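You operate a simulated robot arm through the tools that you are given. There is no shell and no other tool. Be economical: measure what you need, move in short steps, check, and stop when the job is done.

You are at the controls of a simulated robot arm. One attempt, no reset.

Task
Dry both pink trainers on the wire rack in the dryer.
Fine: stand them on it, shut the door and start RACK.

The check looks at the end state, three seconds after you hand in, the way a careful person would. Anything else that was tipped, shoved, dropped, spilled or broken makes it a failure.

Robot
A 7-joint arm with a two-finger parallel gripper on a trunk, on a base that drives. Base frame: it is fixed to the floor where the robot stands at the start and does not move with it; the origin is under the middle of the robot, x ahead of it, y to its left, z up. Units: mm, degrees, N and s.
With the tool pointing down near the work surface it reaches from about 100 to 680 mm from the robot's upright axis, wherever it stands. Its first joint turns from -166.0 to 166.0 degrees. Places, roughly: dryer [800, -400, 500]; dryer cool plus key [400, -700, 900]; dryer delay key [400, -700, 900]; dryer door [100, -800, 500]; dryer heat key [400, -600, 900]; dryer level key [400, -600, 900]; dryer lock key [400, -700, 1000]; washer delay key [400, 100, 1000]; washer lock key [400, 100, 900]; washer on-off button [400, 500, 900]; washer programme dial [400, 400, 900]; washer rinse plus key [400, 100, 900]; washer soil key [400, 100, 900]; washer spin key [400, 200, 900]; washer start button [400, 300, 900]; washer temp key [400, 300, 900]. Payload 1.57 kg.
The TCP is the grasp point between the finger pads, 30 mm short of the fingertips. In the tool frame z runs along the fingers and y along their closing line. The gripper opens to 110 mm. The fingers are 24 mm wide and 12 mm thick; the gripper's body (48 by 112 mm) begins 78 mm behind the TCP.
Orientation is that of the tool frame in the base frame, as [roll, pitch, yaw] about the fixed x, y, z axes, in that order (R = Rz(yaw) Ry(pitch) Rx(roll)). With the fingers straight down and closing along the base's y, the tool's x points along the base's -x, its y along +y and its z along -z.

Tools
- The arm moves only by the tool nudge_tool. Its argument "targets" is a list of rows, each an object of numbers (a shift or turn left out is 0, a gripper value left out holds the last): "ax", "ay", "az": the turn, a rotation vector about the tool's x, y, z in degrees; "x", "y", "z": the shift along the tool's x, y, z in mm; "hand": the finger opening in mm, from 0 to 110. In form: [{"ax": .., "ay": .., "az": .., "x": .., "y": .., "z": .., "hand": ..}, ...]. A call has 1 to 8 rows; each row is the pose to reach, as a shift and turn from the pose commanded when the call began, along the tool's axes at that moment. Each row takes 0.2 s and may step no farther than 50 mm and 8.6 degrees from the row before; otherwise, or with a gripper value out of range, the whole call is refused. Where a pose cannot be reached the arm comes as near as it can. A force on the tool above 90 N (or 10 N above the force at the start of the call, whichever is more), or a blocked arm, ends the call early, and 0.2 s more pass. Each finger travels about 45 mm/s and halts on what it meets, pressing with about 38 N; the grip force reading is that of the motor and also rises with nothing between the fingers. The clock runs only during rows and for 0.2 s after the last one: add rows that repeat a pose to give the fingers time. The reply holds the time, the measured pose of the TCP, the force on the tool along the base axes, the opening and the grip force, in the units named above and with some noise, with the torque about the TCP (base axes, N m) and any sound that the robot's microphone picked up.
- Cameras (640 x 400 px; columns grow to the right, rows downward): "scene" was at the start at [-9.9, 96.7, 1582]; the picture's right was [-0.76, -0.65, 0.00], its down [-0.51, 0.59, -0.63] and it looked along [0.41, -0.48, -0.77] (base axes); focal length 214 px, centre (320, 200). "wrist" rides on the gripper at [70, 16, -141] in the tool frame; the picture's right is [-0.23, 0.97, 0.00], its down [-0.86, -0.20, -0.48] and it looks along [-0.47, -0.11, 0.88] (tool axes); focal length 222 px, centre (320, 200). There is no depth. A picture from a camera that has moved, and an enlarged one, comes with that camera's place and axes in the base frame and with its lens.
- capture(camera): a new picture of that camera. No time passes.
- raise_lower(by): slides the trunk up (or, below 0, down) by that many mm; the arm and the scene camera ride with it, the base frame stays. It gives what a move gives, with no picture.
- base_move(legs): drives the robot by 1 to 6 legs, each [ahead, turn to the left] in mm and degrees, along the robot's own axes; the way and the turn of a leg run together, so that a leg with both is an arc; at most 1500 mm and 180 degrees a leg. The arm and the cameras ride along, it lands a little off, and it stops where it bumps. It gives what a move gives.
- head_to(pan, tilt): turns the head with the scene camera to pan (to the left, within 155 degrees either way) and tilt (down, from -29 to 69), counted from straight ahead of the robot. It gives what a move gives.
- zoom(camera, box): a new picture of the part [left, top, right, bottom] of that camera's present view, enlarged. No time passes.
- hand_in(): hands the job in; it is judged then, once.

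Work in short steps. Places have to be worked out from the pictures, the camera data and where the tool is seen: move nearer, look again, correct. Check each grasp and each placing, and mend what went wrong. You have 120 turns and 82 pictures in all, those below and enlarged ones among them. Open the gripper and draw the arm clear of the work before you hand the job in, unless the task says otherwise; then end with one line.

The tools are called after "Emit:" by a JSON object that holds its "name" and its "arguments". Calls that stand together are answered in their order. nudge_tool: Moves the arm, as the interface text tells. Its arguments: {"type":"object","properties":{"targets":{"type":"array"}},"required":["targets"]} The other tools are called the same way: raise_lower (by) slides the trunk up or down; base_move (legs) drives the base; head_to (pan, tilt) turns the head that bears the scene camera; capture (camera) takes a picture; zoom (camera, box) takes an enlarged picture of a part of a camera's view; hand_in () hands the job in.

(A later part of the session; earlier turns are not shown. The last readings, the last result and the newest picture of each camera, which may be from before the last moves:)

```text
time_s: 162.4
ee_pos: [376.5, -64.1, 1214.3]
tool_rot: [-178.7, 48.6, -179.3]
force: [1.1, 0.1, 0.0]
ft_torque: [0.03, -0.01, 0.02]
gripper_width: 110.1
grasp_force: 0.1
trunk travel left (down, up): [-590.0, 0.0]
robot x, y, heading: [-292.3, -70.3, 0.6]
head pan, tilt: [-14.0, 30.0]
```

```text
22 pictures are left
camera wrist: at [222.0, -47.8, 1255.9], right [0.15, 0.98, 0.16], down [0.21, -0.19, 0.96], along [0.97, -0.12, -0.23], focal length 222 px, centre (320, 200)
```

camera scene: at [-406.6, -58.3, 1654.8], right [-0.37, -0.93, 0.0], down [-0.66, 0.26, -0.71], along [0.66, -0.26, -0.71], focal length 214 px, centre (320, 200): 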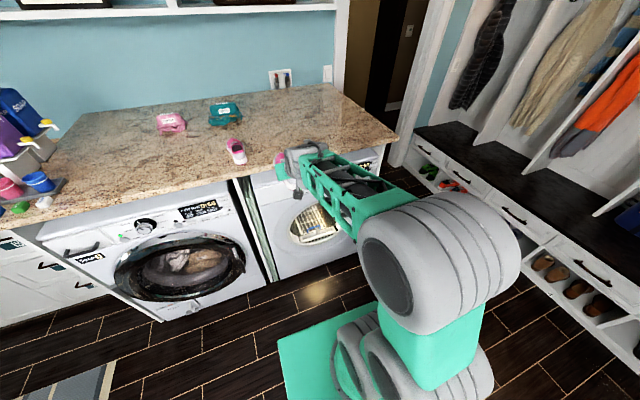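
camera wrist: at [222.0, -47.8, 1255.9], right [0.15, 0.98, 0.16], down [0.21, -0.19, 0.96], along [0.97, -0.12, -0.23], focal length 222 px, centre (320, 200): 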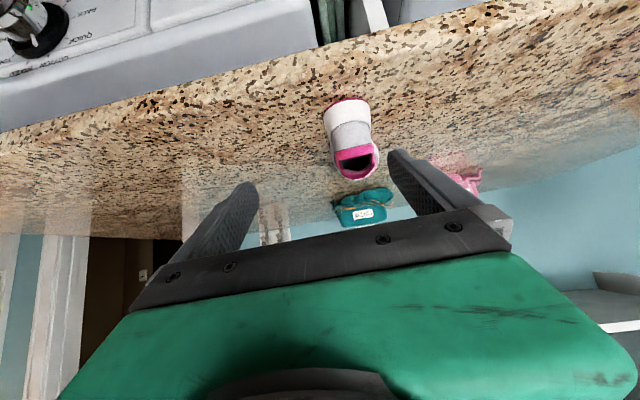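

Shoe 1's heel is at about (438,-27), turned ~8° left. I'll drive 110 mm closer, align above it with yaw +8°, and then look again.

Emit:
{"name": "base_move", "arguments": {"legs": [[110, 0]]}}

Emit:
{"name": "nudge_tool", "arguments": {"targets": [{"y": 20, "ax": -3, "az": -2.5}, {"y": 44, "x": -5, "z": 6, "ax": -5.6, "az": -5}, {"y": 44, "x": -5, "z": 6, "ax": -5.6, "az": -5}]}}

Emit:
{"name": "capture", "arguments": {"camera": "wrist"}}

```text
time_s: 163.6
ee_pos: [487.7, -62.8, 1213.9]
tool_rot: [-178.7, 48.6, -179.2]
force: [0.1, -1.8, 0.5]
ft_torque: [0.01, 0.0, 0.01]
gripper_width: 109.9
grasp_force: 0.0
trunk travel left (down, up): [-590.0, 0.0]
robot x, y, heading: [-178.0, -66.7, 0.4]
head pan, tilt: [-14.0, 30.0]
```

```text
time_s: 164.4
ee_pos: [494.7, -19.5, 1214.6]
tool_rot: [-178.6, 48.4, -171.5]
force: [-0.2, 0.5, 0.7]
ft_torque: [0.01, 0.03, -0.03]
gripper_width: 110.1
grasp_force: 0.0
trunk travel left (down, up): [-590.0, 0.0]
robot x, y, heading: [-171.9, -65.0, 0.5]
head pan, tilt: [-14.0, 30.0]
```

```text
21 pictures are left
camera wrist: at [340.7, -22.9, 1255.4], right [0.03, 0.99, 0.15], down [0.23, -0.16, 0.96], along [0.97, 0.01, -0.23], focal length 222 px, centre (320, 200)
```

wrist: 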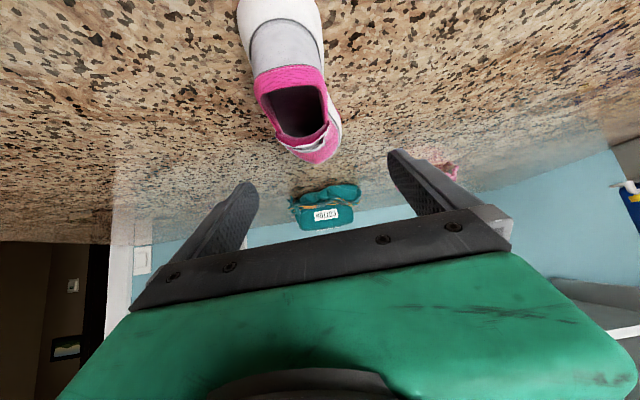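

Well centred. I'm descending 83 mm to z≈1131.

Emit:
{"name": "nudge_tool", "arguments": {"targets": [{"x": 20, "z": 18}, {"x": 40, "z": 36}, {"x": 54, "z": 48}, {"x": 60, "z": 54}, {"x": 61, "z": 54, "hand": 110}]}}

Emit:
{"name": "nudge_tool", "arguments": {"targets": [{"hand": 40}, {"hand": 40}, {"hand": 40}, {"hand": 40}, {"hand": 40}, {"hand": 40}]}}

```text
time_s: 165.6
ee_pos: [494.4, -21.0, 1132.3]
tool_rot: [-178.7, 48.3, -171.7]
force: [0.8, -0.7, 0.2]
ft_torque: [0.01, 0.04, 0.0]
gripper_width: 110.0
grasp_force: 0.1
trunk travel left (down, up): [-590.0, 0.0]
robot x, y, heading: [-175.1, -68.3, 0.7]
head pan, tilt: [-14.0, 30.0]
```

```text
time_s: 167.0
ee_pos: [494.3, -20.8, 1132.1]
tool_rot: [-178.7, 48.5, -171.8]
force: [0.2, -2.1, 0.9]
ft_torque: [0.04, -0.01, -0.1]
gripper_width: 61.7
grasp_force: 38.3
trunk travel left (down, up): [-590.0, 0.0]
robot x, y, heading: [-180.6, -70.5, 0.8]
head pan, tilt: [-14.0, 30.0]
```

Gripped at 61.7 mm, same as the first. I'm lifting and verifying.

Emit:
{"name": "nudge_tool", "arguments": {"targets": [{"x": -7, "z": -7}, {"x": -20, "z": -18}, {"x": -35, "z": -31}, {"x": -48, "z": -42}, {"x": -48, "z": -42}]}}

Emit:
{"name": "capture", "arguments": {"camera": "wrist"}}

```text
time_s: 168.2
ee_pos: [494.4, -19.2, 1195.4]
tool_rot: [-178.7, 48.5, -171.7]
force: [-0.4, 0.3, -1.2]
ft_torque: [-0.01, 0.07, 0.02]
gripper_width: 62.1
grasp_force: 37.8
trunk travel left (down, up): [-590.0, 0.0]
robot x, y, heading: [-178.4, -67.6, 0.7]
head pan, tilt: [-14.0, 30.0]
```

```text
20 pictures are left
camera wrist: at [341.0, -22.7, 1238.3], right [0.03, 0.99, 0.15], down [0.23, -0.16, 0.96], along [0.97, 0.01, -0.23], focal length 222 px, centre (320, 200)
```

wrist: 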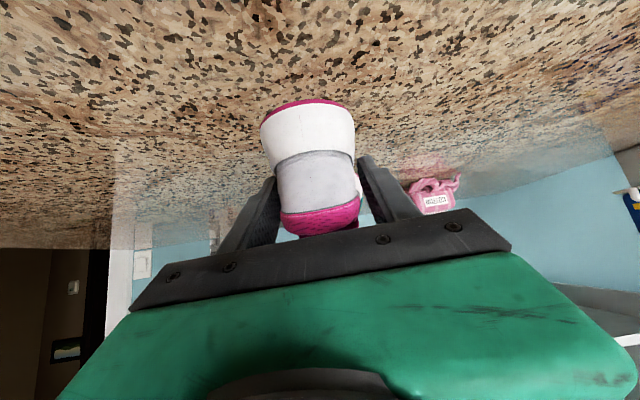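

The second shoe is held. I'm driving back to the dryer lane by the same way.

Emit:
{"name": "base_move", "arguments": {"legs": [[-110, 0], [0, 62], [-330, 0], [0, -62]]}}

Emit:
{"name": "raise_lower", "arguments": {"by": -400}}

Emit:
{"name": "raise_lower", "arguments": {"by": -190}}

```text
time_s: 176.6
ee_pos: [230.6, -303.7, 1196.1]
tool_rot: [-178.6, 48.4, -170.5]
force: [0.1, 0.4, -0.4]
ft_torque: [-0.02, 0.07, 0.02]
gripper_width: 61.0
grasp_force: 38.2
trunk travel left (down, up): [-590.0, 0.0]
robot x, y, heading: [-442.0, -366.0, 1.9]
head pan, tilt: [-14.0, 30.0]
```

```text
time_s: 180.5
ee_pos: [230.3, -303.7, 795.7]
tool_rot: [-178.7, 48.4, -170.4]
force: [-0.1, 0.5, -2.4]
ft_torque: [-0.03, 0.07, -0.02]
gripper_width: 61.0
grasp_force: 37.9
trunk travel left (down, up): [-190.0, 400.0]
robot x, y, heading: [-440.1, -364.9, 1.9]
head pan, tilt: [-14.0, 30.0]
```

```text
time_s: 182.5
ee_pos: [231.5, -303.3, 606.5]
tool_rot: [-178.6, 48.3, -170.5]
force: [-0.2, -0.2, -1.7]
ft_torque: [0.0, 0.06, 0.0]
gripper_width: 60.8
grasp_force: 37.7
trunk travel left (down, up): [0.0, 590.0]
robot x, y, heading: [-440.6, -369.1, 1.9]
head pan, tilt: [-14.0, 30.0]
```

I'll square the base heading, straighten the shoe's yaw, and set y=-340 and z≈475 before entering.

Emit:
{"name": "base_move", "arguments": {"legs": [[0, -1.9]]}}

Emit:
{"name": "nudge_tool", "arguments": {"targets": [{"x": 25, "z": 22, "ax": 2, "az": 1.8}, {"x": 50, "z": 45, "y": -7, "ax": 4, "az": 3.6}, {"x": 75, "z": 67, "y": -15, "ax": 5.7, "az": 5}, {"x": 98, "z": 88, "y": -15, "ax": 5.7, "az": 5}, {"x": 98, "z": 88, "y": -15, "ax": 5.7, "az": 5}]}}

```text
time_s: 183.3
ee_pos: [232.7, -327.3, 604.7]
tool_rot: [-178.5, 48.3, -172.5]
force: [0.0, 0.5, -2.0]
ft_torque: [-0.02, 0.05, 0.0]
gripper_width: 61.0
grasp_force: 38.2
trunk travel left (down, up): [0.0, 590.0]
robot x, y, heading: [-440.9, -366.8, -0.4]
head pan, tilt: [-14.0, 30.0]
```

```text
time_s: 184.5
ee_pos: [235.8, -344.7, 473.1]
tool_rot: [-178.5, 48.6, 180.0]
force: [-0.6, 0.4, -2.3]
ft_torque: [-0.03, 0.07, 0.0]
gripper_width: 60.7
grasp_force: 38.0
trunk travel left (down, up): [0.0, 590.0]
robot x, y, heading: [-443.0, -369.1, -0.4]
head pan, tilt: [-14.0, 30.0]
```

Driving in 300 mm, then a check.

Emit:
{"name": "base_move", "arguments": {"legs": [[300, 0]]}}

Emit:
{"name": "zoom", "arguments": {"camera": "scene", "box": [200, 140, 440, 290]}}

```text
time_s: 186.6
ee_pos: [531.9, -347.8, 474.3]
tool_rot: [-178.5, 48.5, 179.8]
force: [-0.1, -1.1, -0.5]
ft_torque: [-0.01, 0.05, -0.02]
gripper_width: 60.7
grasp_force: 38.4
trunk travel left (down, up): [0.0, 590.0]
robot x, y, heading: [-144.2, -368.8, -0.4]
head pan, tilt: [-14.0, 30.0]
```

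```text
2.67 times, centred on (320, 215) of scene
camera zoom: at [-115.2, -235.4, 1087.4], right [-0.25, -0.97, 0.0], down [-0.48, 0.12, -0.87], along [0.84, -0.22, -0.5], focal length 572 px, centre (320, 160)
```

zoom: 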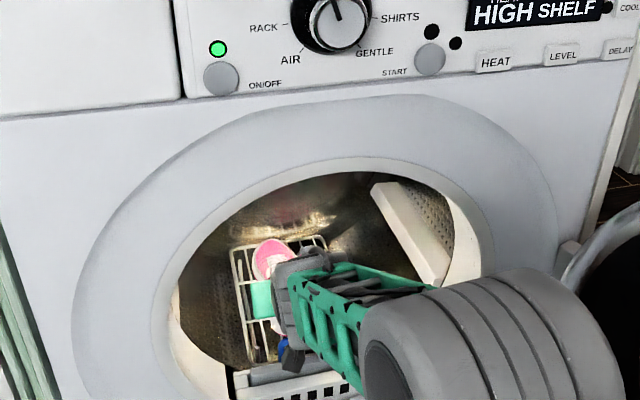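

Clear. Going in the last ~118 mm, then looking through the wrist camera.

Emit:
{"name": "base_move", "arguments": {"legs": [[120, 0]]}}

Emit:
{"name": "nudge_tool", "arguments": {"targets": [{"y": 6}, {"x": 20, "z": 18, "y": 6}, {"x": 40, "z": 36, "y": 6}, {"x": 40, "z": 36, "y": 6}]}}

Emit:
{"name": "capture", "arguments": {"camera": "wrist"}}

Emit:
{"name": "zoom", "arguments": {"camera": "scene", "box": [220, 190, 420, 315]}}

```text
time_s: 187.8
ee_pos: [650.6, -349.1, 470.2]
tool_rot: [-178.6, 48.3, 179.9]
force: [0.1, -0.1, -1.2]
ft_torque: [0.01, 0.08, -0.05]
gripper_width: 60.6
grasp_force: 37.8
trunk travel left (down, up): [0.0, 590.0]
robot x, y, heading: [-27.7, -364.8, -0.4]
head pan, tilt: [-14.0, 30.0]
```

```text
time_s: 188.8
ee_pos: [651.9, -341.7, 418.3]
tool_rot: [-178.5, 48.3, 179.8]
force: [-0.2, 0.0, -0.8]
ft_torque: [-0.03, 0.07, -0.04]
gripper_width: 60.6
grasp_force: 37.2
trunk travel left (down, up): [0.0, 590.0]
robot x, y, heading: [-19.7, -365.6, -0.4]
head pan, tilt: [-14.0, 30.0]
```

```text
18 pictures are left
camera wrist: at [498.9, -323.1, 460.3], right [0.17, 0.97, 0.15], down [0.21, -0.19, 0.96], along [0.96, -0.13, -0.23], focal length 222 px, centre (320, 200)
```

wrist: 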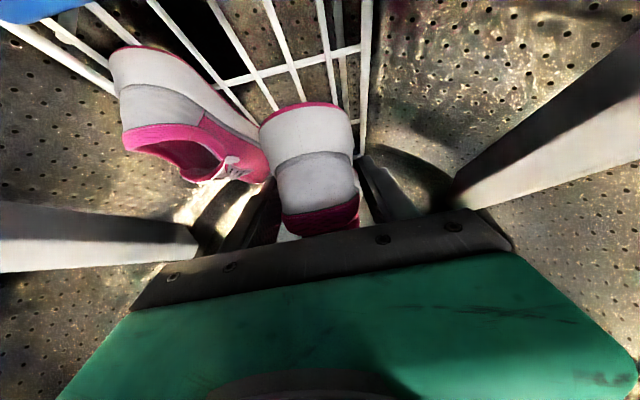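

```text
3.20 times, centred on (320, 252) of scene
camera zoom: at [3.6, -236.2, 1087.4], right [-0.25, -0.97, 0.0], down [-0.48, 0.12, -0.87], along [0.84, -0.22, -0.5], focal length 686 px, centre (320, 32)
```

zoom: 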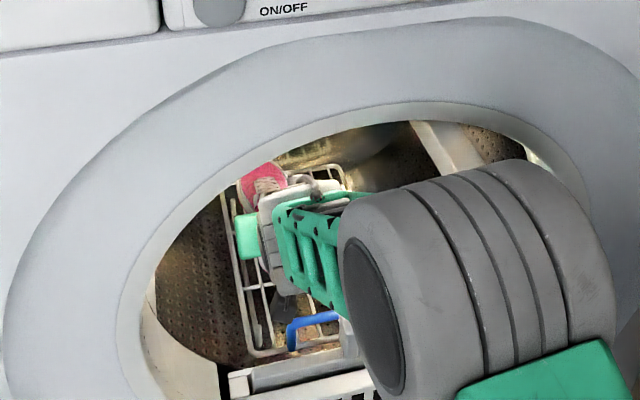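

There's about 25 mm gap between the shoes, and the left rail is at -292. I'm lowering toward contact (expected near z 346).

Emit:
{"name": "nudge_tool", "arguments": {"targets": [{"x": 14, "z": 13}, {"x": 28, "z": 25}, {"x": 40, "z": 35}, {"x": 46, "z": 41}, {"x": 46, "z": 41}]}}

Emit:
{"name": "nudge_tool", "arguments": {"targets": [{"x": 2, "z": 2}, {"x": 4, "z": 4}, {"x": 5, "z": 5}]}}

```text
time_s: 190.0
ee_pos: [651.4, -343.9, 356.2]
tool_rot: [-178.6, 48.3, 179.9]
force: [0.6, -0.5, -0.8]
ft_torque: [-0.02, 0.06, 0.0]
gripper_width: 60.6
grasp_force: 37.9
trunk travel left (down, up): [0.0, 590.0]
robot x, y, heading: [-25.4, -366.1, -0.3]
head pan, tilt: [-14.0, 30.0]
```

```text
time_s: 190.8
ee_pos: [652.2, -344.0, 351.2]
tool_rot: [-178.6, 48.5, 179.7]
force: [1.7, 1.3, 10.7]
ft_torque: [0.14, 2.07, -0.34]
gripper_width: 60.8
grasp_force: 37.9
trunk travel left (down, up): [0.0, 590.0]
robot x, y, heading: [-24.3, -369.0, -0.3]
head pan, tilt: [-14.0, 30.0]
```

The torque shows contact ~170 mm behind the TCP, so it's the camera mount on the filter or handle, not the shoe. The shoe is only ~5 mm above the wires. I'll lift 3 mm and release with a small opening.

Emit:
{"name": "nudge_tool", "arguments": {"targets": [{"x": -4, "z": -4}, {"x": -4, "z": -4, "hand": 78}, {"x": -4, "z": -4, "hand": 78}, {"x": -4, "z": -4, "hand": 78}, {"x": -4, "z": -4, "hand": 78}]}}

Emit:
{"name": "capture", "arguments": {"camera": "wrist"}}

```text
time_s: 192.0
ee_pos: [652.1, -345.3, 356.4]
tool_rot: [-178.5, 48.4, 179.7]
force: [24.5, 1.0, -5.0]
ft_torque: [-0.12, -0.03, -0.57]
gripper_width: 78.2
grasp_force: 0.1
trunk travel left (down, up): [0.0, 590.0]
robot x, y, heading: [-25.4, -368.1, -0.4]
head pan, tilt: [-14.0, 30.0]
```

```text
16 pictures are left
camera wrist: at [498.7, -325.0, 398.1], right [0.17, 0.97, 0.15], down [0.21, -0.19, 0.96], along [0.96, -0.14, -0.23], focal length 222 px, centre (320, 200)
```

wrist: 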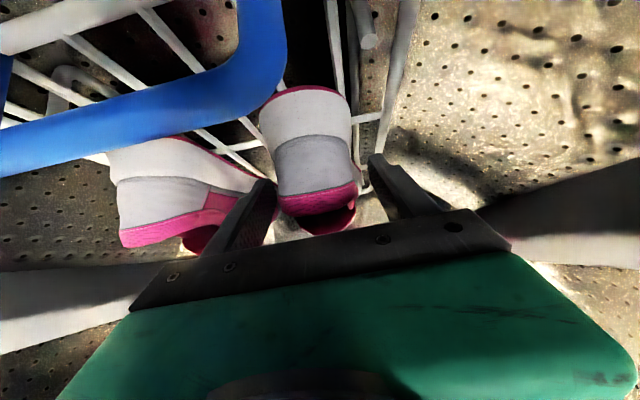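

Released, but something presses on the mount from behind (24 N). I'll move slightly forward and straight up.

Emit:
{"name": "nudge_tool", "arguments": {"targets": [{"x": -8, "z": 0}, {"x": -19, "z": -9}, {"x": -34, "z": -22}, {"x": -56, "z": -42}, {"x": -79, "z": -62}, {"x": -90, "z": -72}, {"x": -90, "z": -72}]}}

Emit:
{"name": "capture", "arguments": {"camera": "wrist"}}

```text
time_s: 193.6
ee_pos: [656.2, -342.1, 468.9]
tool_rot: [-178.6, 48.3, 179.7]
force: [-0.3, -0.3, 0.5]
ft_torque: [-0.03, 0.02, -0.01]
gripper_width: 77.8
grasp_force: 0.0
trunk travel left (down, up): [0.0, 590.0]
robot x, y, heading: [-28.1, -370.5, -0.1]
head pan, tilt: [-14.0, 30.0]
```

```text
15 pictures are left
camera wrist: at [504.2, -322.4, 510.7], right [0.17, 0.97, 0.15], down [0.21, -0.19, 0.96], along [0.96, -0.13, -0.23], focal length 222 px, centre (320, 200)
```

wrist: 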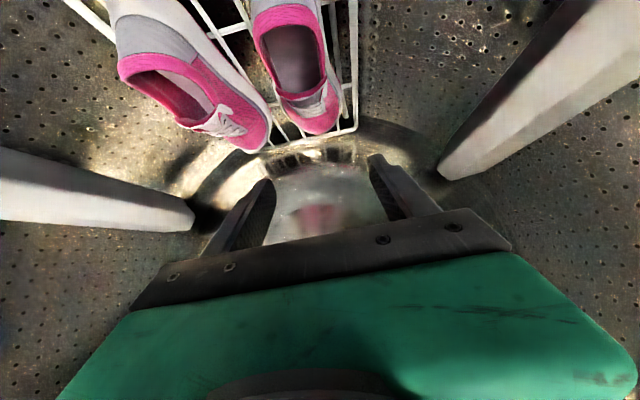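

Both shoes stand side by side on the rack. I'll back out and take a check picture that also covers the door.

Emit:
{"name": "base_move", "arguments": {"legs": [[-420, 0]]}}

Emit:
{"name": "head_to", "arguments": {"pan": -22, "tilt": 25}}

Emit:
{"name": "capture", "arguments": {"camera": "scene"}}

```text
time_s: 196.2
ee_pos: [237.6, -340.5, 468.0]
tool_rot: [-178.5, 48.3, 179.8]
force: [1.1, -0.4, 1.0]
ft_torque: [0.0, 0.0, 0.0]
gripper_width: 77.7
grasp_force: 0.0
trunk travel left (down, up): [0.0, 590.0]
robot x, y, heading: [-442.8, -363.7, -0.8]
head pan, tilt: [-14.0, 30.0]
```

```text
time_s: 196.8
ee_pos: [237.9, -339.8, 468.2]
tool_rot: [-178.5, 48.3, 179.7]
force: [0.6, 0.0, -0.9]
ft_torque: [0.02, 0.0, -0.04]
gripper_width: 78.0
grasp_force: 0.0
trunk travel left (down, up): [0.0, 590.0]
robot x, y, heading: [-441.2, -365.1, -1.0]
head pan, tilt: [-22.0, 25.0]
```

```text
14 pictures are left
camera scene: at [-418.7, -245.2, 1095.3], right [-0.38, -0.92, 0.0], down [-0.39, 0.16, -0.91], along [0.84, -0.35, -0.42], focal length 214 px, centre (320, 200)
```

scene: 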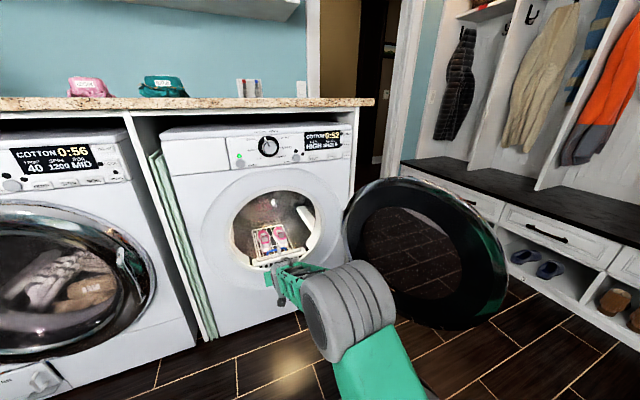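

Both trainers are on the rack. The door is open ~113° (hinge ≈(390,-720), free edge ≈(-200,-980), top z≈840). I'll swing it closed with closed, downward-pointing fingers from its outer side. First I'll raise the arm above door height and point it down.

Emit:
{"name": "raise_lower", "arguments": {"by": 400}}

Emit:
{"name": "nudge_tool", "arguments": {"targets": [{"ay": 8, "hand": 0}, {"ay": 16, "x": -10, "z": -30}, {"ay": 24, "x": -20, "z": -60}, {"ay": 32, "x": -20, "z": -90}, {"ay": 40, "x": -20, "z": -110}, {"ay": 48, "x": -20, "z": -120}, {"ay": 48, "x": -20, "z": -120}]}}

Emit:
{"name": "base_move", "arguments": {"legs": [[-120, 0], [0, -90], [330, 0], [0, 90]]}}

Emit:
{"name": "head_to", "arguments": {"pan": -30, "tilt": 45}}

Emit:
{"name": "capture", "arguments": {"camera": "scene"}}

```text
time_s: 200.7
ee_pos: [237.1, -339.9, 868.8]
tool_rot: [-178.6, 48.4, 179.7]
force: [0.2, 0.6, 0.0]
ft_torque: [0.02, -0.02, -0.05]
gripper_width: 78.0
grasp_force: 0.0
trunk travel left (down, up): [-400.0, 190.0]
robot x, y, heading: [-443.9, -364.3, -0.8]
head pan, tilt: [-22.0, 25.0]
```

```text
time_s: 202.3
ee_pos: [160.3, -336.5, 962.7]
tool_rot: [-179.0, 0.3, 178.6]
force: [0.6, 0.1, -0.4]
ft_torque: [-0.01, 0.01, -0.02]
gripper_width: 0.0
grasp_force: 21.6
trunk travel left (down, up): [-400.0, 190.0]
robot x, y, heading: [-443.7, -363.8, -0.6]
head pan, tilt: [-22.0, 25.0]
```

```text
time_s: 212.9
ee_pos: [39.0, -664.1, 963.2]
tool_rot: [-179.0, 0.3, 178.2]
force: [1.3, 0.5, 0.1]
ft_torque: [0.03, -0.04, 0.0]
gripper_width: 0.0
grasp_force: 21.2
trunk travel left (down, up): [-400.0, 190.0]
robot x, y, heading: [-566.2, -686.9, -1.2]
head pan, tilt: [-22.0, 25.0]
```

```text
time_s: 213.8
ee_pos: [38.4, -664.1, 963.2]
tool_rot: [-179.0, 0.2, 178.2]
force: [-0.1, -1.2, -0.6]
ft_torque: [0.02, -0.01, -0.03]
gripper_width: 0.0
grasp_force: 21.3
trunk travel left (down, up): [-400.0, 190.0]
robot x, y, heading: [-569.4, -688.2, -0.9]
head pan, tilt: [-30.0, 45.0]
```

```text
13 pictures are left
camera scene: at [-555.4, -574.7, 1464.9], right [-0.51, -0.86, 0.0], down [-0.61, 0.36, -0.71], along [0.61, -0.36, -0.71], focal length 214 px, centre (320, 200)
```

scene: 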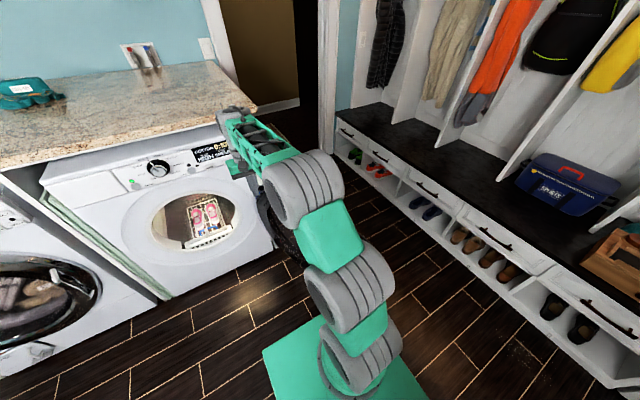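

The arm hides the door, so I'll use the wrist camera, which looks down over it.

Emit:
{"name": "capture", "arguments": {"camera": "wrist"}}

```text
12 pictures are left
camera wrist: at [-32.9, -644.2, 1104.5], right [0.26, 0.97, -0.02], down [0.85, -0.22, 0.49], along [0.47, -0.14, -0.87], focal length 222 px, centre (320, 200)
```

wrist: 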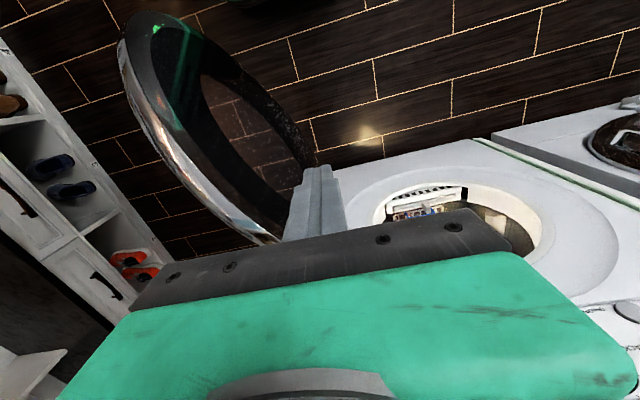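

The view confirms the free edge near (-200,-960). I'll move the closed fingers high above the door to its outer side at about (-95,-1070), then lower them there.

Emit:
{"name": "nudge_tool", "arguments": {"targets": [{"x": 16, "y": -47}, {"x": 32, "y": -94}, {"x": 48, "y": -141}, {"x": 64, "y": -188}, {"x": 80, "y": -235}, {"x": 96, "y": -282}, {"x": 112, "y": -329}, {"x": 128, "y": -370}]}}

Emit:
{"name": "nudge_tool", "arguments": {"targets": [{"x": 5, "y": -36}, {"x": 5, "y": -36}]}}

Emit:
{"name": "capture", "arguments": {"camera": "scene"}}

```text
time_s: 215.6
ee_pos: [-102.6, -1029.6, 969.0]
tool_rot: [-179.0, 0.3, 178.2]
force: [-0.2, 0.6, 0.9]
ft_torque: [0.0, -0.04, -0.02]
gripper_width: 0.0
grasp_force: 21.7
trunk travel left (down, up): [-400.0, 190.0]
robot x, y, heading: [-568.0, -691.4, -1.0]
head pan, tilt: [-30.0, 45.0]
```

```text
time_s: 216.2
ee_pos: [-107.7, -1066.4, 968.6]
tool_rot: [-179.1, 0.3, 178.2]
force: [0.8, 0.0, -0.5]
ft_torque: [-0.01, 0.03, 0.0]
gripper_width: 0.0
grasp_force: 21.1
trunk travel left (down, up): [-400.0, 190.0]
robot x, y, heading: [-567.0, -690.1, -1.3]
head pan, tilt: [-30.0, 45.0]
```

```text
11 pictures are left
camera scene: at [-555.4, -575.4, 1464.8], right [-0.51, -0.86, 0.0], down [-0.61, 0.36, -0.71], along [0.61, -0.36, -0.71], focal length 214 px, centre (320, 200)
```

scene: 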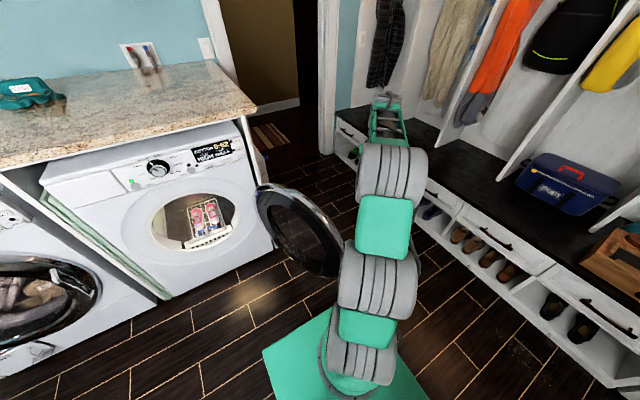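

I'll shift 24 mm toward the hinge and lower the fingers beside the door's outer face to z≈633, so only the fingers overlap the rim.

Emit:
{"name": "nudge_tool", "arguments": {"targets": [{"x": -24}, {"x": -24}]}}

Emit:
{"name": "raise_lower", "arguments": {"by": -335}}

Emit:
{"name": "nudge_tool", "arguments": {"targets": [{"x": 15, "y": 30}, {"x": 30, "y": 60}, {"x": 42, "y": 90}, {"x": 50, "y": 120}, {"x": 58, "y": 150}]}}

Emit:
{"name": "capture", "arguments": {"camera": "scene"}}

```text
time_s: 216.8
ee_pos: [-83.6, -1065.7, 968.9]
tool_rot: [-179.1, 0.4, 178.1]
force: [0.2, -0.3, 0.8]
ft_torque: [-0.03, 0.01, 0.0]
gripper_width: 0.2
grasp_force: 21.5
trunk travel left (down, up): [-400.0, 190.0]
robot x, y, heading: [-566.5, -691.3, -0.8]
head pan, tilt: [-30.0, 45.0]
```

```text
time_s: 220.1
ee_pos: [-84.4, -1066.1, 635.7]
tool_rot: [-179.0, 0.4, 178.2]
force: [-0.3, 0.2, -0.5]
ft_torque: [-0.02, 0.03, -0.01]
gripper_width: 0.0
grasp_force: 21.3
trunk travel left (down, up): [-65.0, 525.0]
robot x, y, heading: [-569.0, -690.6, -1.2]
head pan, tilt: [-30.0, 45.0]
```

```text
time_s: 221.2
ee_pos: [-136.5, -912.7, 630.6]
tool_rot: [-179.0, 0.3, 178.1]
force: [1.0, 0.0, 0.7]
ft_torque: [0.01, 0.03, 0.01]
gripper_width: 0.0
grasp_force: 20.8
trunk travel left (down, up): [-65.0, 525.0]
robot x, y, heading: [-569.0, -690.8, -1.0]
head pan, tilt: [-30.0, 45.0]
```

```text
10 pictures are left
camera scene: at [-555.4, -575.0, 1129.8], right [-0.51, -0.86, 0.0], down [-0.61, 0.36, -0.71], along [0.61, -0.36, -0.71], focal length 214 px, centre (320, 200)
```

scene: 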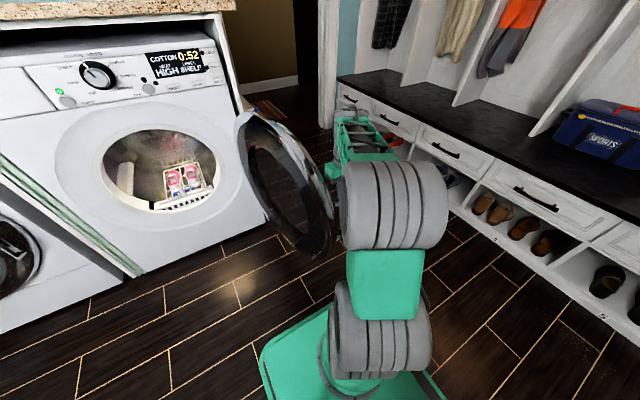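

The hand is on the outer side of the door. Next I'll sweep it along the closing arc.

Emit:
{"name": "nudge_tool", "arguments": {"targets": [{"x": 13, "y": 27}, {"x": 24, "y": 73}, {"x": 32, "y": 121}, {"x": 36, "y": 170}, {"x": 37, "y": 219}, {"x": 31, "y": 268}, {"x": 22, "y": 316}]}}

Emit:
{"name": "capture", "arguments": {"camera": "scene"}}

```text
time_s: 222.8
ee_pos: [-149.2, -596.4, 625.9]
tool_rot: [-178.9, 0.3, 178.1]
force: [-1.0, 0.4, 0.2]
ft_torque: [0.05, -0.02, 0.03]
gripper_width: 0.0
grasp_force: 20.9
trunk travel left (down, up): [-65.0, 525.0]
robot x, y, heading: [-569.3, -688.4, -0.8]
head pan, tilt: [-30.0, 45.0]
```

```text
9 pictures are left
camera scene: at [-555.7, -574.9, 1129.8], right [-0.51, -0.86, 0.0], down [-0.61, 0.36, -0.71], along [0.61, -0.36, -0.71], focal length 214 px, centre (320, 200)
```

scene: 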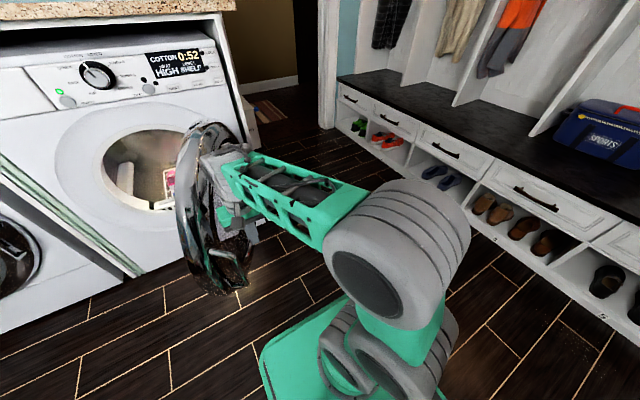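

The door follows well. I'm continuing the arc toward ~130°.

Emit:
{"name": "nudge_tool", "arguments": {"targets": [{"x": -9, "y": 48}, {"x": -21, "y": 96}, {"x": -42, "y": 139}, {"x": -67, "y": 182}, {"x": -95, "y": 221}, {"x": -125, "y": 259}]}}

Emit:
{"name": "capture", "arguments": {"camera": "scene"}}

```text
time_s: 224.2
ee_pos: [-15.1, -343.2, 621.6]
tool_rot: [-179.1, 0.5, 178.1]
force: [0.4, 0.3, 0.4]
ft_torque: [0.02, 0.0, -0.04]
gripper_width: 0.1
grasp_force: 21.3
trunk travel left (down, up): [-65.0, 525.0]
robot x, y, heading: [-568.5, -688.2, -1.0]
head pan, tilt: [-30.0, 45.0]
```

```text
8 pictures are left
camera scene: at [-555.8, -575.0, 1129.8], right [-0.51, -0.86, 0.0], down [-0.61, 0.36, -0.71], along [0.61, -0.36, -0.71], focal length 214 px, centre (320, 200)
```

scene: 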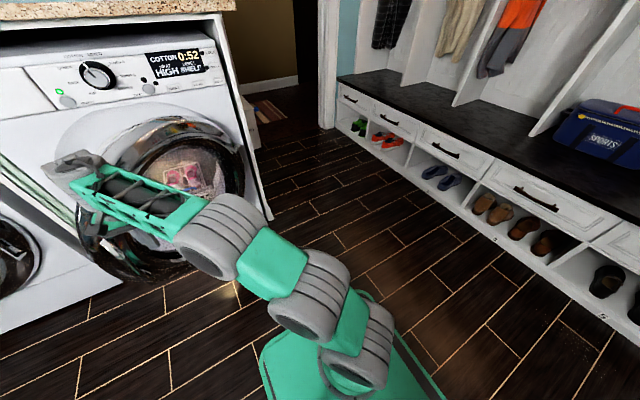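

The door is at ~130°. I'll drive forward 150 mm to push it further.

Emit:
{"name": "base_move", "arguments": {"legs": [[150, 0]]}}

Emit:
{"name": "base_move", "arguments": {"legs": [[-200, 0]]}}

Emit:
{"name": "nudge_tool", "arguments": {"targets": [{"ay": -8, "y": 20}, {"ay": -16, "y": 40}, {"ay": -24, "y": 60}, {"ay": -32, "y": 80}, {"ay": -40, "y": 100}, {"ay": -48, "y": 120}, {"ay": -55, "y": 130}, {"ay": -55, "y": 130}]}}

Emit:
{"name": "capture", "arguments": {"camera": "scene"}}

```text
time_s: 225.6
ee_pos: [132.6, -346.4, 621.0]
tool_rot: [-179.0, 0.3, 178.1]
force: [-0.1, -0.1, -0.3]
ft_torque: [-0.03, 0.02, 0.02]
gripper_width: 0.1
grasp_force: 21.1
trunk travel left (down, up): [-65.0, 525.0]
robot x, y, heading: [-421.0, -694.5, -0.9]
head pan, tilt: [-30.0, 45.0]
```

```text
time_s: 227.2
ee_pos: [-65.3, -343.2, 621.1]
tool_rot: [-179.0, 0.3, 178.0]
force: [0.4, 0.6, -1.0]
ft_torque: [0.0, -0.02, -0.04]
gripper_width: 0.0
grasp_force: 20.6
trunk travel left (down, up): [-65.0, 525.0]
robot x, y, heading: [-616.6, -688.3, -0.7]
head pan, tilt: [-30.0, 45.0]
```

```text
time_s: 229.0
ee_pos: [-59.9, -212.7, 618.7]
tool_rot: [-178.3, 55.4, 179.5]
force: [-0.5, -0.6, 0.2]
ft_torque: [-0.02, 0.01, -0.03]
gripper_width: 0.0
grasp_force: 20.6
trunk travel left (down, up): [-65.0, 525.0]
robot x, y, heading: [-618.7, -684.9, -1.0]
head pan, tilt: [-30.0, 45.0]
```

```text
7 pictures are left
camera scene: at [-605.7, -573.6, 1129.8], right [-0.52, -0.86, 0.0], down [-0.61, 0.36, -0.71], along [0.61, -0.37, -0.71], focal length 214 px, centre (320, 200)
```

scene: 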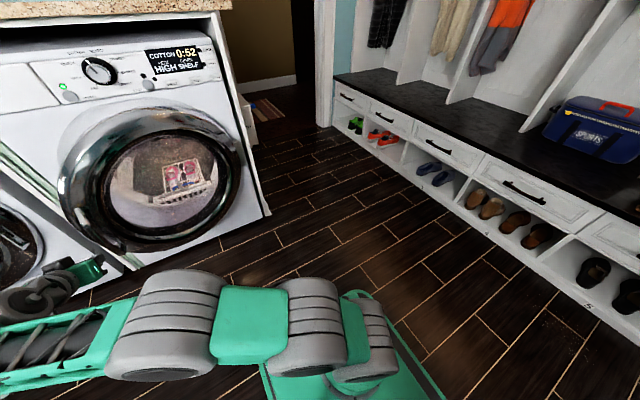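

The door has swung almost shut. I'll bring the fingertips to its free edge (y≈-215, z≈560) and push it home with force limits.

Emit:
{"name": "raise_lower", "arguments": {"by": -55}}

Emit:
{"name": "base_move", "arguments": {"legs": [[300, 0]]}}

Emit:
{"name": "nudge_tool", "arguments": {"targets": [{"x": -11, "z": 16}, {"x": -23, "z": 33}, {"x": -34, "z": 49}, {"x": -45, "z": 66}, {"x": -57, "z": 82}, {"x": -68, "z": 99}, {"x": -79, "z": 115}]}}

Emit:
{"name": "capture", "arguments": {"camera": "scene"}}

```text
time_s: 230.0
ee_pos: [-59.3, -214.0, 563.0]
tool_rot: [-178.4, 55.3, 179.4]
force: [-1.0, -0.3, 0.4]
ft_torque: [-0.04, 0.0, 0.01]
gripper_width: 0.1
grasp_force: 20.9
trunk travel left (down, up): [-10.0, 580.0]
robot x, y, heading: [-618.2, -686.5, -1.2]
head pan, tilt: [-30.0, 45.0]
```

```text
time_s: 232.0
ee_pos: [244.2, -218.1, 563.4]
tool_rot: [-178.3, 55.3, 179.4]
force: [0.9, -0.1, -0.6]
ft_torque: [0.02, 0.0, 0.0]
gripper_width: 0.0
grasp_force: 21.1
trunk travel left (down, up): [-10.0, 580.0]
robot x, y, heading: [-317.4, -692.9, -1.2]
head pan, tilt: [-30.0, 45.0]
```

```text
time_s: 233.3
ee_pos: [331.4, -212.5, 567.2]
tool_rot: [-178.7, 55.0, 179.9]
force: [-14.9, 2.4, 9.9]
ft_torque: [-0.09, -0.15, -0.08]
gripper_width: 0.0
grasp_force: 21.0
trunk travel left (down, up): [-10.0, 580.0]
robot x, y, heading: [-318.8, -694.5, -0.5]
head pan, tilt: [-30.0, 45.0]
stopped in row 6: the force on the tool passed its limit at 100 N (the readings are from after the stop); the commanded pose is now the measured one
```

```text
6 pictures are left
camera scene: at [-306.7, -579.2, 1074.9], right [-0.5, -0.86, 0.0], down [-0.61, 0.36, -0.71], along [0.61, -0.36, -0.71], focal length 214 px, centre (320, 200)
```

scene: 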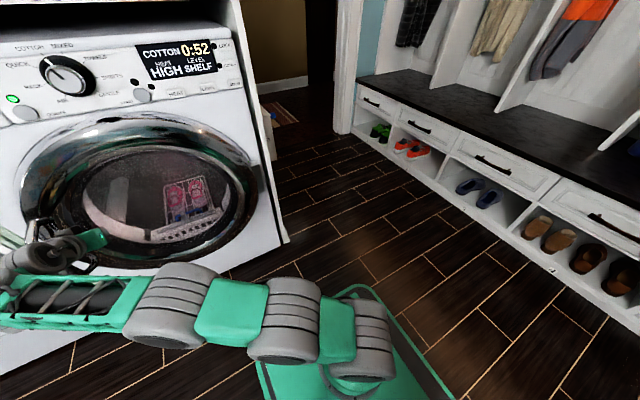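

The door took 100 N at its edge, so it's shut, and both shoes are visible through the glass. The dial is at about (372,-384,937) and START at about (390,-486,886). I'll back off, raise the trunk, and stand in front of the dial.

Emit:
{"name": "base_move", "arguments": {"legs": [[-400, 0], [0, 36], [540, 0], [0, -36]]}}

Emit:
{"name": "raise_lower", "arguments": {"by": 400}}

Emit:
{"name": "raise_lower", "arguments": {"by": 115}}

```text
time_s: 241.8
ee_pos: [320.8, 164.4, 563.7]
tool_rot: [-179.0, 54.1, -173.6]
force: [-10.5, -3.6, 2.5]
ft_torque: [-0.08, -0.02, -0.22]
gripper_width: 0.0
grasp_force: 21.3
trunk travel left (down, up): [-10.0, 580.0]
robot x, y, heading: [-275.2, -377.4, 4.0]
head pan, tilt: [-30.0, 45.0]
stopped in leg 4: the force on the tool passed its limit at 118 N (the readings are from after the stop); the commanded pose is now the measured one
```

```text
time_s: 245.6
ee_pos: [320.3, 166.0, 960.8]
tool_rot: [-178.8, 54.0, -173.6]
force: [-0.1, 0.4, -1.0]
ft_torque: [0.0, -0.01, -0.01]
gripper_width: 0.0
grasp_force: 21.3
trunk travel left (down, up): [-410.0, 180.0]
robot x, y, heading: [-278.9, -381.1, 3.7]
head pan, tilt: [-30.0, 45.0]
```

```text
time_s: 247.0
ee_pos: [319.5, 165.7, 1075.9]
tool_rot: [-178.8, 54.0, -173.5]
force: [-0.1, 0.6, -0.6]
ft_torque: [0.03, 0.0, 0.04]
gripper_width: 0.0
grasp_force: 21.2
trunk travel left (down, up): [-525.0, 65.0]
robot x, y, heading: [-276.8, -379.3, 4.0]
head pan, tilt: [-30.0, 45.0]
```

While turning, the fingertips bumped the washer's closed door, and they are now clear. I'll bring the tool back to the dial's line (y≈-384), 70 mm in front of it.

Emit:
{"name": "nudge_tool", "arguments": {"targets": [{"z": -30, "x": 10}, {"y": -45, "z": -40, "x": 20}, {"y": -90, "z": -40, "x": 35}, {"y": -135, "z": -30, "x": 50}, {"y": -180, "z": -20, "x": 65}, {"y": -225, "z": -10, "x": 80}, {"y": -270, "z": 0, "x": 95}, {"y": -315, "z": 6, "x": 105}]}}

Emit:
{"name": "nudge_tool", "arguments": {"targets": [{"y": -45, "x": 12}, {"y": -90, "x": 25}, {"y": -135, "x": 40}, {"y": -180, "x": 50}, {"y": -220, "x": 60, "z": 3}, {"y": -220, "x": 60, "z": 3}]}}

```text
time_s: 248.8
ee_pos: [293.8, -153.1, 991.4]
tool_rot: [-178.9, 54.1, -173.6]
force: [-0.2, -0.4, 1.4]
ft_torque: [0.0, 0.0, -0.01]
gripper_width: 0.0
grasp_force: 21.1
trunk travel left (down, up): [-525.0, 65.0]
robot x, y, heading: [-273.6, -379.2, 4.1]
head pan, tilt: [-30.0, 45.0]
```

```text
time_s: 250.2
ee_pos: [284.8, -375.3, 945.9]
tool_rot: [-178.8, 54.1, -173.5]
force: [0.4, -0.4, -0.1]
ft_torque: [0.01, 0.0, 0.0]
gripper_width: 0.0
grasp_force: 21.1
trunk travel left (down, up): [-525.0, 65.0]
robot x, y, heading: [-277.4, -380.7, 4.1]
head pan, tilt: [-30.0, 45.0]
```

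Square the yaw, open the gripper, and pitch up to horizontal.

Emit:
{"name": "nudge_tool", "arguments": {"targets": [{"ax": 5.3, "az": 3.8, "hand": 90}, {"ax": 5.3, "az": 3.8, "hand": 90}]}}

Emit:
{"name": "nudge_tool", "arguments": {"targets": [{"ay": -8}, {"ay": -16}, {"ay": -24}, {"ay": -32}, {"ay": -35}, {"ay": -35}]}}

Emit:
{"name": "capture", "arguments": {"camera": "wrist"}}

```text
time_s: 250.8
ee_pos: [284.1, -376.4, 944.7]
tool_rot: [-178.6, 54.1, 180.0]
force: [0.7, -0.2, 0.0]
ft_torque: [-0.04, -0.01, 0.0]
gripper_width: 49.8
grasp_force: 0.2
trunk travel left (down, up): [-525.0, 65.0]
robot x, y, heading: [-275.6, -380.9, 4.1]
head pan, tilt: [-30.0, 45.0]
```

```text
time_s: 252.2
ee_pos: [283.7, -376.9, 944.8]
tool_rot: [-138.2, 88.9, -139.2]
force: [-0.5, -0.6, -0.2]
ft_torque: [0.01, -0.06, 0.01]
gripper_width: 90.0
grasp_force: 0.0
trunk travel left (down, up): [-525.0, 65.0]
robot x, y, heading: [-276.6, -379.3, 4.0]
head pan, tilt: [-30.0, 45.0]
```

```text
5 pictures are left
camera wrist: at [140.6, -359.7, 877.4], right [0.02, 0.98, 0.22], down [-0.47, -0.18, 0.86], along [0.88, -0.12, 0.46], focal length 222 px, centre (320, 200)
```

wrist: 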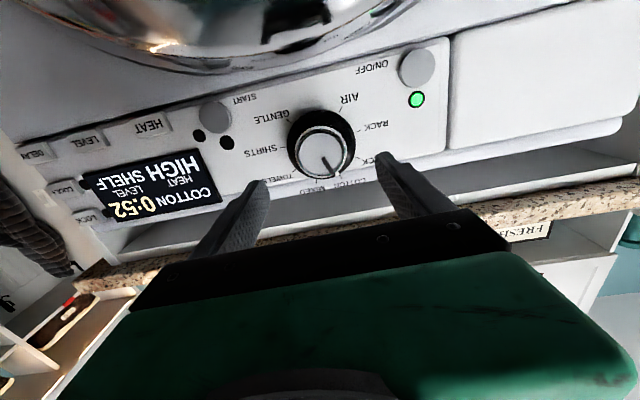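

The dial is nicely in view: its axis is at about y=-378, z=940. I'll pre-roll +40°, open fully and advance over the knob.

Emit:
{"name": "nudge_tool", "arguments": {"targets": [{"az": 8, "x": 2, "hand": 110}, {"az": 16, "x": 4, "hand": 110}, {"az": 24, "x": 4, "hand": 110}, {"az": 32, "x": 4, "hand": 110}, {"az": 40, "x": 4, "hand": 110}, {"az": 40, "x": 4, "hand": 110}]}}

Emit:
{"name": "nudge_tool", "arguments": {"targets": [{"z": 25}, {"z": 50}, {"z": 66}, {"z": 72}, {"z": 72}]}}

Emit:
{"name": "nudge_tool", "arguments": {"targets": [{"hand": 30}, {"hand": 30}, {"hand": 30}, {"hand": 30}, {"hand": 30}, {"hand": 30}, {"hand": 30}]}}

```text
time_s: 253.6
ee_pos: [284.5, -377.4, 940.7]
tool_rot: [91.4, 50.5, 90.2]
force: [0.6, 0.3, 1.1]
ft_torque: [0.0, 0.0, -0.01]
gripper_width: 110.1
grasp_force: 0.0
trunk travel left (down, up): [-525.0, 65.0]
robot x, y, heading: [-274.5, -378.9, 3.9]
head pan, tilt: [-30.0, 45.0]
```

```text
time_s: 254.8
ee_pos: [356.5, -377.7, 939.5]
tool_rot: [91.4, 50.7, 90.1]
force: [-0.7, -0.3, -0.8]
ft_torque: [-0.01, -0.05, -0.03]
gripper_width: 109.8
grasp_force: 0.0
trunk travel left (down, up): [-525.0, 65.0]
robot x, y, heading: [-276.5, -380.5, 3.9]
head pan, tilt: [-30.0, 45.0]
```

```text
time_s: 256.4
ee_pos: [356.8, -373.8, 945.9]
tool_rot: [90.3, 50.8, 89.5]
force: [5.0, 36.1, 33.1]
ft_torque: [0.12, 0.24, 1.54]
gripper_width: 64.6
grasp_force: 44.7
trunk travel left (down, up): [-525.0, 65.0]
robot x, y, heading: [-276.2, -378.1, 4.0]
head pan, tilt: [-30.0, 45.0]
```

Gripped at 65 mm, but the knob's centre is offset along the closing line (49 N side load). I'll shift 8 mm along tool y to center before turning.

Emit:
{"name": "nudge_tool", "arguments": {"targets": [{"y": 4}, {"y": 8}, {"y": 8}]}}

```text
time_s: 257.2
ee_pos: [355.3, -373.1, 945.6]
tool_rot: [91.1, 50.8, 89.7]
force: [13.9, 3.1, 16.2]
ft_torque: [-0.1, -1.08, -0.87]
gripper_width: 64.4
grasp_force: 44.7
trunk travel left (down, up): [-525.0, 65.0]
robot x, y, heading: [-276.6, -376.1, 3.8]
head pan, tilt: [-30.0, 45.0]
```

The side load is small now. I'm turning counter-clockwise 80° (COTTON → QUICK → RACK).

Emit:
{"name": "nudge_tool", "arguments": {"targets": [{"az": -8}, {"az": -16}, {"az": -24}, {"az": -32}, {"az": -40}, {"az": -48}, {"az": -56}, {"az": -64}]}}

Emit:
{"name": "zoom", "arguments": {"camera": "wrist", "box": [0, 0, 640, 400]}}

```text
time_s: 259.0
ee_pos: [353.0, -374.7, 940.3]
tool_rot: [-93.3, 65.2, -94.0]
force: [-13.1, -28.6, -16.1]
ft_torque: [-0.04, 0.43, -1.1]
gripper_width: 51.9
grasp_force: 44.6
trunk travel left (down, up): [-525.0, 65.0]
robot x, y, heading: [-273.5, -373.9, 3.8]
head pan, tilt: [-30.0, 45.0]
```

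```text
1.00 times, centred on (320, 200) of wrist (not enlarged: the box is as wide or as high as the picture)
camera zoom: at [208.5, -387.6, 874.7], right [0.01, 0.98, -0.2], down [-0.45, 0.19, 0.87], along [0.89, 0.08, 0.45], focal length 222 px, centre (320, 200)
```

zoom: 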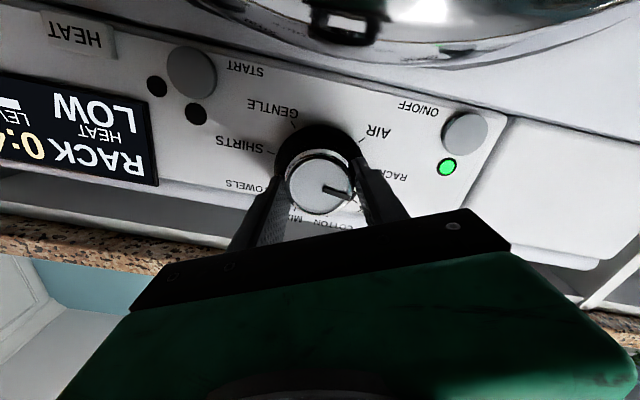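

The display shows RACK with LOW heat. I'm releasing the knob and backing off straight.

Emit:
{"name": "nudge_tool", "arguments": {"targets": [{"hand": 110}, {"hand": 110}, {"hand": 110}, {"hand": 110}, {"hand": 110}, {"hand": 110}]}}

Emit:
{"name": "nudge_tool", "arguments": {"targets": [{"z": -25}, {"z": -50}, {"z": -75}, {"z": -75, "hand": 0}, {"z": -75, "hand": 0}, {"z": -75, "hand": 0}, {"z": -75, "hand": 0}, {"z": -75, "hand": 0}]}}

Emit:
{"name": "capture", "arguments": {"camera": "wrist"}}

```text
time_s: 260.4
ee_pos: [354.9, -371.8, 943.8]
tool_rot: [-92.1, 65.3, -92.9]
force: [0.2, 0.2, 0.1]
ft_torque: [0.03, 0.02, -0.02]
gripper_width: 110.1
grasp_force: 0.0
trunk travel left (down, up): [-525.0, 65.0]
robot x, y, heading: [-276.2, -379.9, 4.0]
head pan, tilt: [-30.0, 45.0]
```

```text
time_s: 262.2
ee_pos: [280.8, -371.5, 944.3]
tool_rot: [-92.1, 65.3, -93.0]
force: [0.6, 0.4, -0.2]
ft_torque: [0.0, -0.01, 0.0]
gripper_width: 3.9
grasp_force: 0.3
trunk travel left (down, up): [-525.0, 65.0]
robot x, y, heading: [-277.2, -379.4, 4.0]
head pan, tilt: [-30.0, 45.0]
```

```text
3 pictures are left
camera wrist: at [136.1, -383.6, 877.7], right [0.01, 0.98, -0.2], down [-0.46, 0.18, 0.87], along [0.89, 0.08, 0.46], focal length 222 px, centre (320, 200)
```

wrist: 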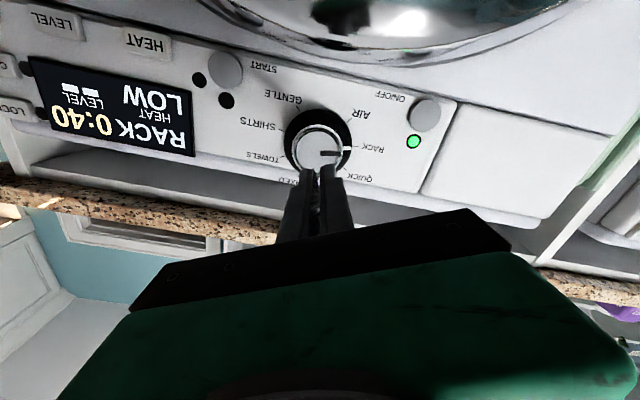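

RACK 0:40 is selected and the pointer is on RACK. START is at about (-481, 888). I'll move in front of it with closed fingers and then press gently.

Emit:
{"name": "nudge_tool", "arguments": {"targets": [{"x": 32, "y": -26, "hand": 0}, {"x": 64, "y": -52}, {"x": 96, "y": -77}, {"x": 96, "y": -77}]}}

Emit:
{"name": "nudge_tool", "arguments": {"targets": [{"z": 30}, {"z": 60}, {"z": 68}, {"z": 72}, {"z": 76}, {"z": 80}, {"z": 83}, {"z": 86}]}}

```text
time_s: 263.2
ee_pos: [275.3, -482.5, 889.3]
tool_rot: [-92.1, 65.3, -92.8]
force: [0.6, 0.3, -0.1]
ft_torque: [0.01, -0.02, 0.01]
gripper_width: 0.5
grasp_force: 21.5
trunk travel left (down, up): [-525.0, 65.0]
robot x, y, heading: [-277.7, -376.8, 3.7]
head pan, tilt: [-30.0, 45.0]
```

```text
time_s: 265.0
ee_pos: [358.1, -481.4, 888.7]
tool_rot: [-92.1, 65.3, -92.9]
force: [-0.2, -0.2, -0.5]
ft_torque: [-0.03, 0.0, -0.02]
gripper_width: 0.0
grasp_force: 21.6
out of reach, approached as far as the arm can: row 7, 8
trunk travel left (down, up): [-525.0, 65.0]
robot x, y, heading: [-272.5, -377.7, 4.0]
head pan, tilt: [-30.0, 45.0]
```

Reach limit at x=358, no contact yet. I'll pull back, drive the base 60 mm closer and press again.

Emit:
{"name": "nudge_tool", "arguments": {"targets": [{"z": -40}, {"z": -80}]}}

Emit:
{"name": "base_move", "arguments": {"legs": [[50, 0]]}}

```text
time_s: 265.6
ee_pos: [276.3, -480.7, 889.3]
tool_rot: [-91.9, 65.3, -92.7]
force: [0.4, -0.2, 0.1]
ft_torque: [0.01, 0.0, 0.0]
gripper_width: 0.1
grasp_force: 21.5
trunk travel left (down, up): [-525.0, 65.0]
robot x, y, heading: [-278.8, -377.1, 4.4]
head pan, tilt: [-30.0, 45.0]
```

```text
time_s: 266.6
ee_pos: [328.4, -478.2, 889.9]
tool_rot: [-92.0, 65.2, -93.0]
force: [0.5, 0.0, -0.1]
ft_torque: [0.01, 0.03, 0.02]
gripper_width: 0.1
grasp_force: 21.1
trunk travel left (down, up): [-525.0, 65.0]
robot x, y, heading: [-225.2, -374.1, 3.9]
head pan, tilt: [-30.0, 45.0]
```

Advance in small steps until the button gives.

Emit:
{"name": "nudge_tool", "arguments": {"targets": [{"x": 2, "y": -3, "z": 20}, {"x": 2, "y": -3, "z": 30}, {"x": 2, "y": -3, "z": 34}, {"x": 2, "y": -3, "z": 37}, {"x": 2, "y": -3, "z": 40}]}}

```text
time_s: 267.8
ee_pos: [363.7, -481.6, 888.3]
tool_rot: [-92.4, 65.2, -93.2]
force: [-40.7, 5.0, 4.5]
ft_torque: [-0.26, -0.5, 0.43]
gripper_width: 0.0
grasp_force: 22.0
trunk travel left (down, up): [-525.0, 65.0]
robot x, y, heading: [-229.4, -373.6, 3.6]
head pan, tilt: [-30.0, 45.0]
heard: click
```

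A click was heard, so START was pressed. I'll retreat straight back and check the panel.

Emit:
{"name": "nudge_tool", "arguments": {"targets": [{"z": -20}, {"z": -60}, {"z": -100}, {"z": -110}]}}

Emit:
{"name": "capture", "arguments": {"camera": "wrist"}}

```text
time_s: 268.8
ee_pos: [259.1, -479.5, 888.5]
tool_rot: [-91.9, 65.3, -92.8]
force: [0.2, 0.4, -0.4]
ft_torque: [0.0, 0.0, -0.01]
gripper_width: 0.1
grasp_force: 21.3
trunk travel left (down, up): [-525.0, 65.0]
robot x, y, heading: [-226.8, -375.3, 4.1]
head pan, tilt: [-30.0, 45.0]
```

```text
2 pictures are left
camera wrist: at [115.1, -492.3, 821.2], right [0.02, 0.98, -0.2], down [-0.46, 0.19, 0.87], along [0.89, 0.08, 0.46], focal length 222 px, centre (320, 200)
```

wrist: 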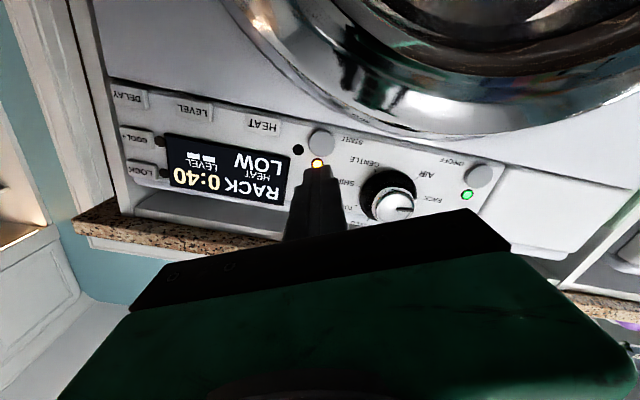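

The orange START LED is lit with RACK 0:40, so the dryer is running. I'll open the gripper, back away and take a last look at the whole scene.

Emit:
{"name": "base_move", "arguments": {"legs": [[-300, 0]]}}

Emit:
{"name": "nudge_tool", "arguments": {"targets": [{"hand": 100}, {"hand": 100}, {"hand": 100}, {"hand": 100}, {"hand": 100}, {"hand": 100}]}}

Emit:
{"name": "head_to", "arguments": {"pan": 5, "tilt": 38}}

Emit:
{"name": "capture", "arguments": {"camera": "scene"}}

```text
time_s: 270.8
ee_pos: [-43.6, -501.9, 889.6]
tool_rot: [-92.1, 65.3, -93.1]
force: [0.2, -0.6, 0.4]
ft_torque: [-0.02, 0.01, -0.03]
gripper_width: 0.1
grasp_force: 21.6
trunk travel left (down, up): [-525.0, 65.0]
robot x, y, heading: [-527.5, -397.4, 3.6]
head pan, tilt: [-30.0, 45.0]
```

```text
time_s: 272.2
ee_pos: [-42.5, -502.0, 887.8]
tool_rot: [-92.2, 65.3, -93.2]
force: [0.0, -0.3, -0.3]
ft_torque: [0.0, 0.02, 0.0]
gripper_width: 100.5
grasp_force: 0.0
trunk travel left (down, up): [-525.0, 65.0]
robot x, y, heading: [-525.3, -394.5, 3.7]
head pan, tilt: [-30.0, 45.0]
```

```text
time_s: 273.2
ee_pos: [-42.5, -501.5, 887.2]
tool_rot: [-92.1, 65.3, -93.1]
force: [0.0, -0.3, 0.4]
ft_torque: [0.02, 0.0, 0.01]
gripper_width: 99.9
grasp_force: 0.0
trunk travel left (down, up): [-525.0, 65.0]
robot x, y, heading: [-525.9, -394.6, 3.8]
head pan, tilt: [5.0, 38.0]
```

```text
1 pictures are left
camera scene: at [-511.2, -232.4, 1600.0], right [0.15, -0.99, 0.0], down [-0.61, -0.09, -0.79], along [0.78, 0.12, -0.62], focal length 214 px, centre (320, 200)
```

scene: 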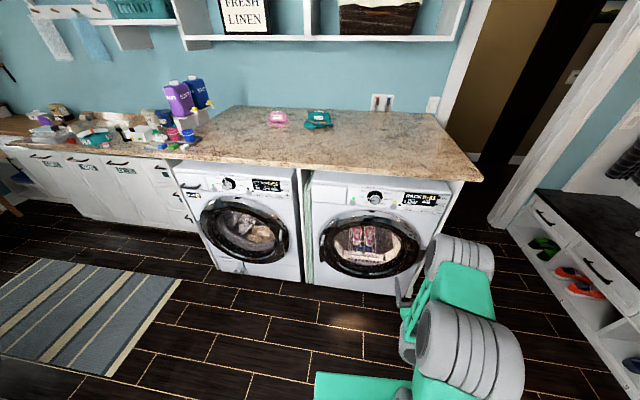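

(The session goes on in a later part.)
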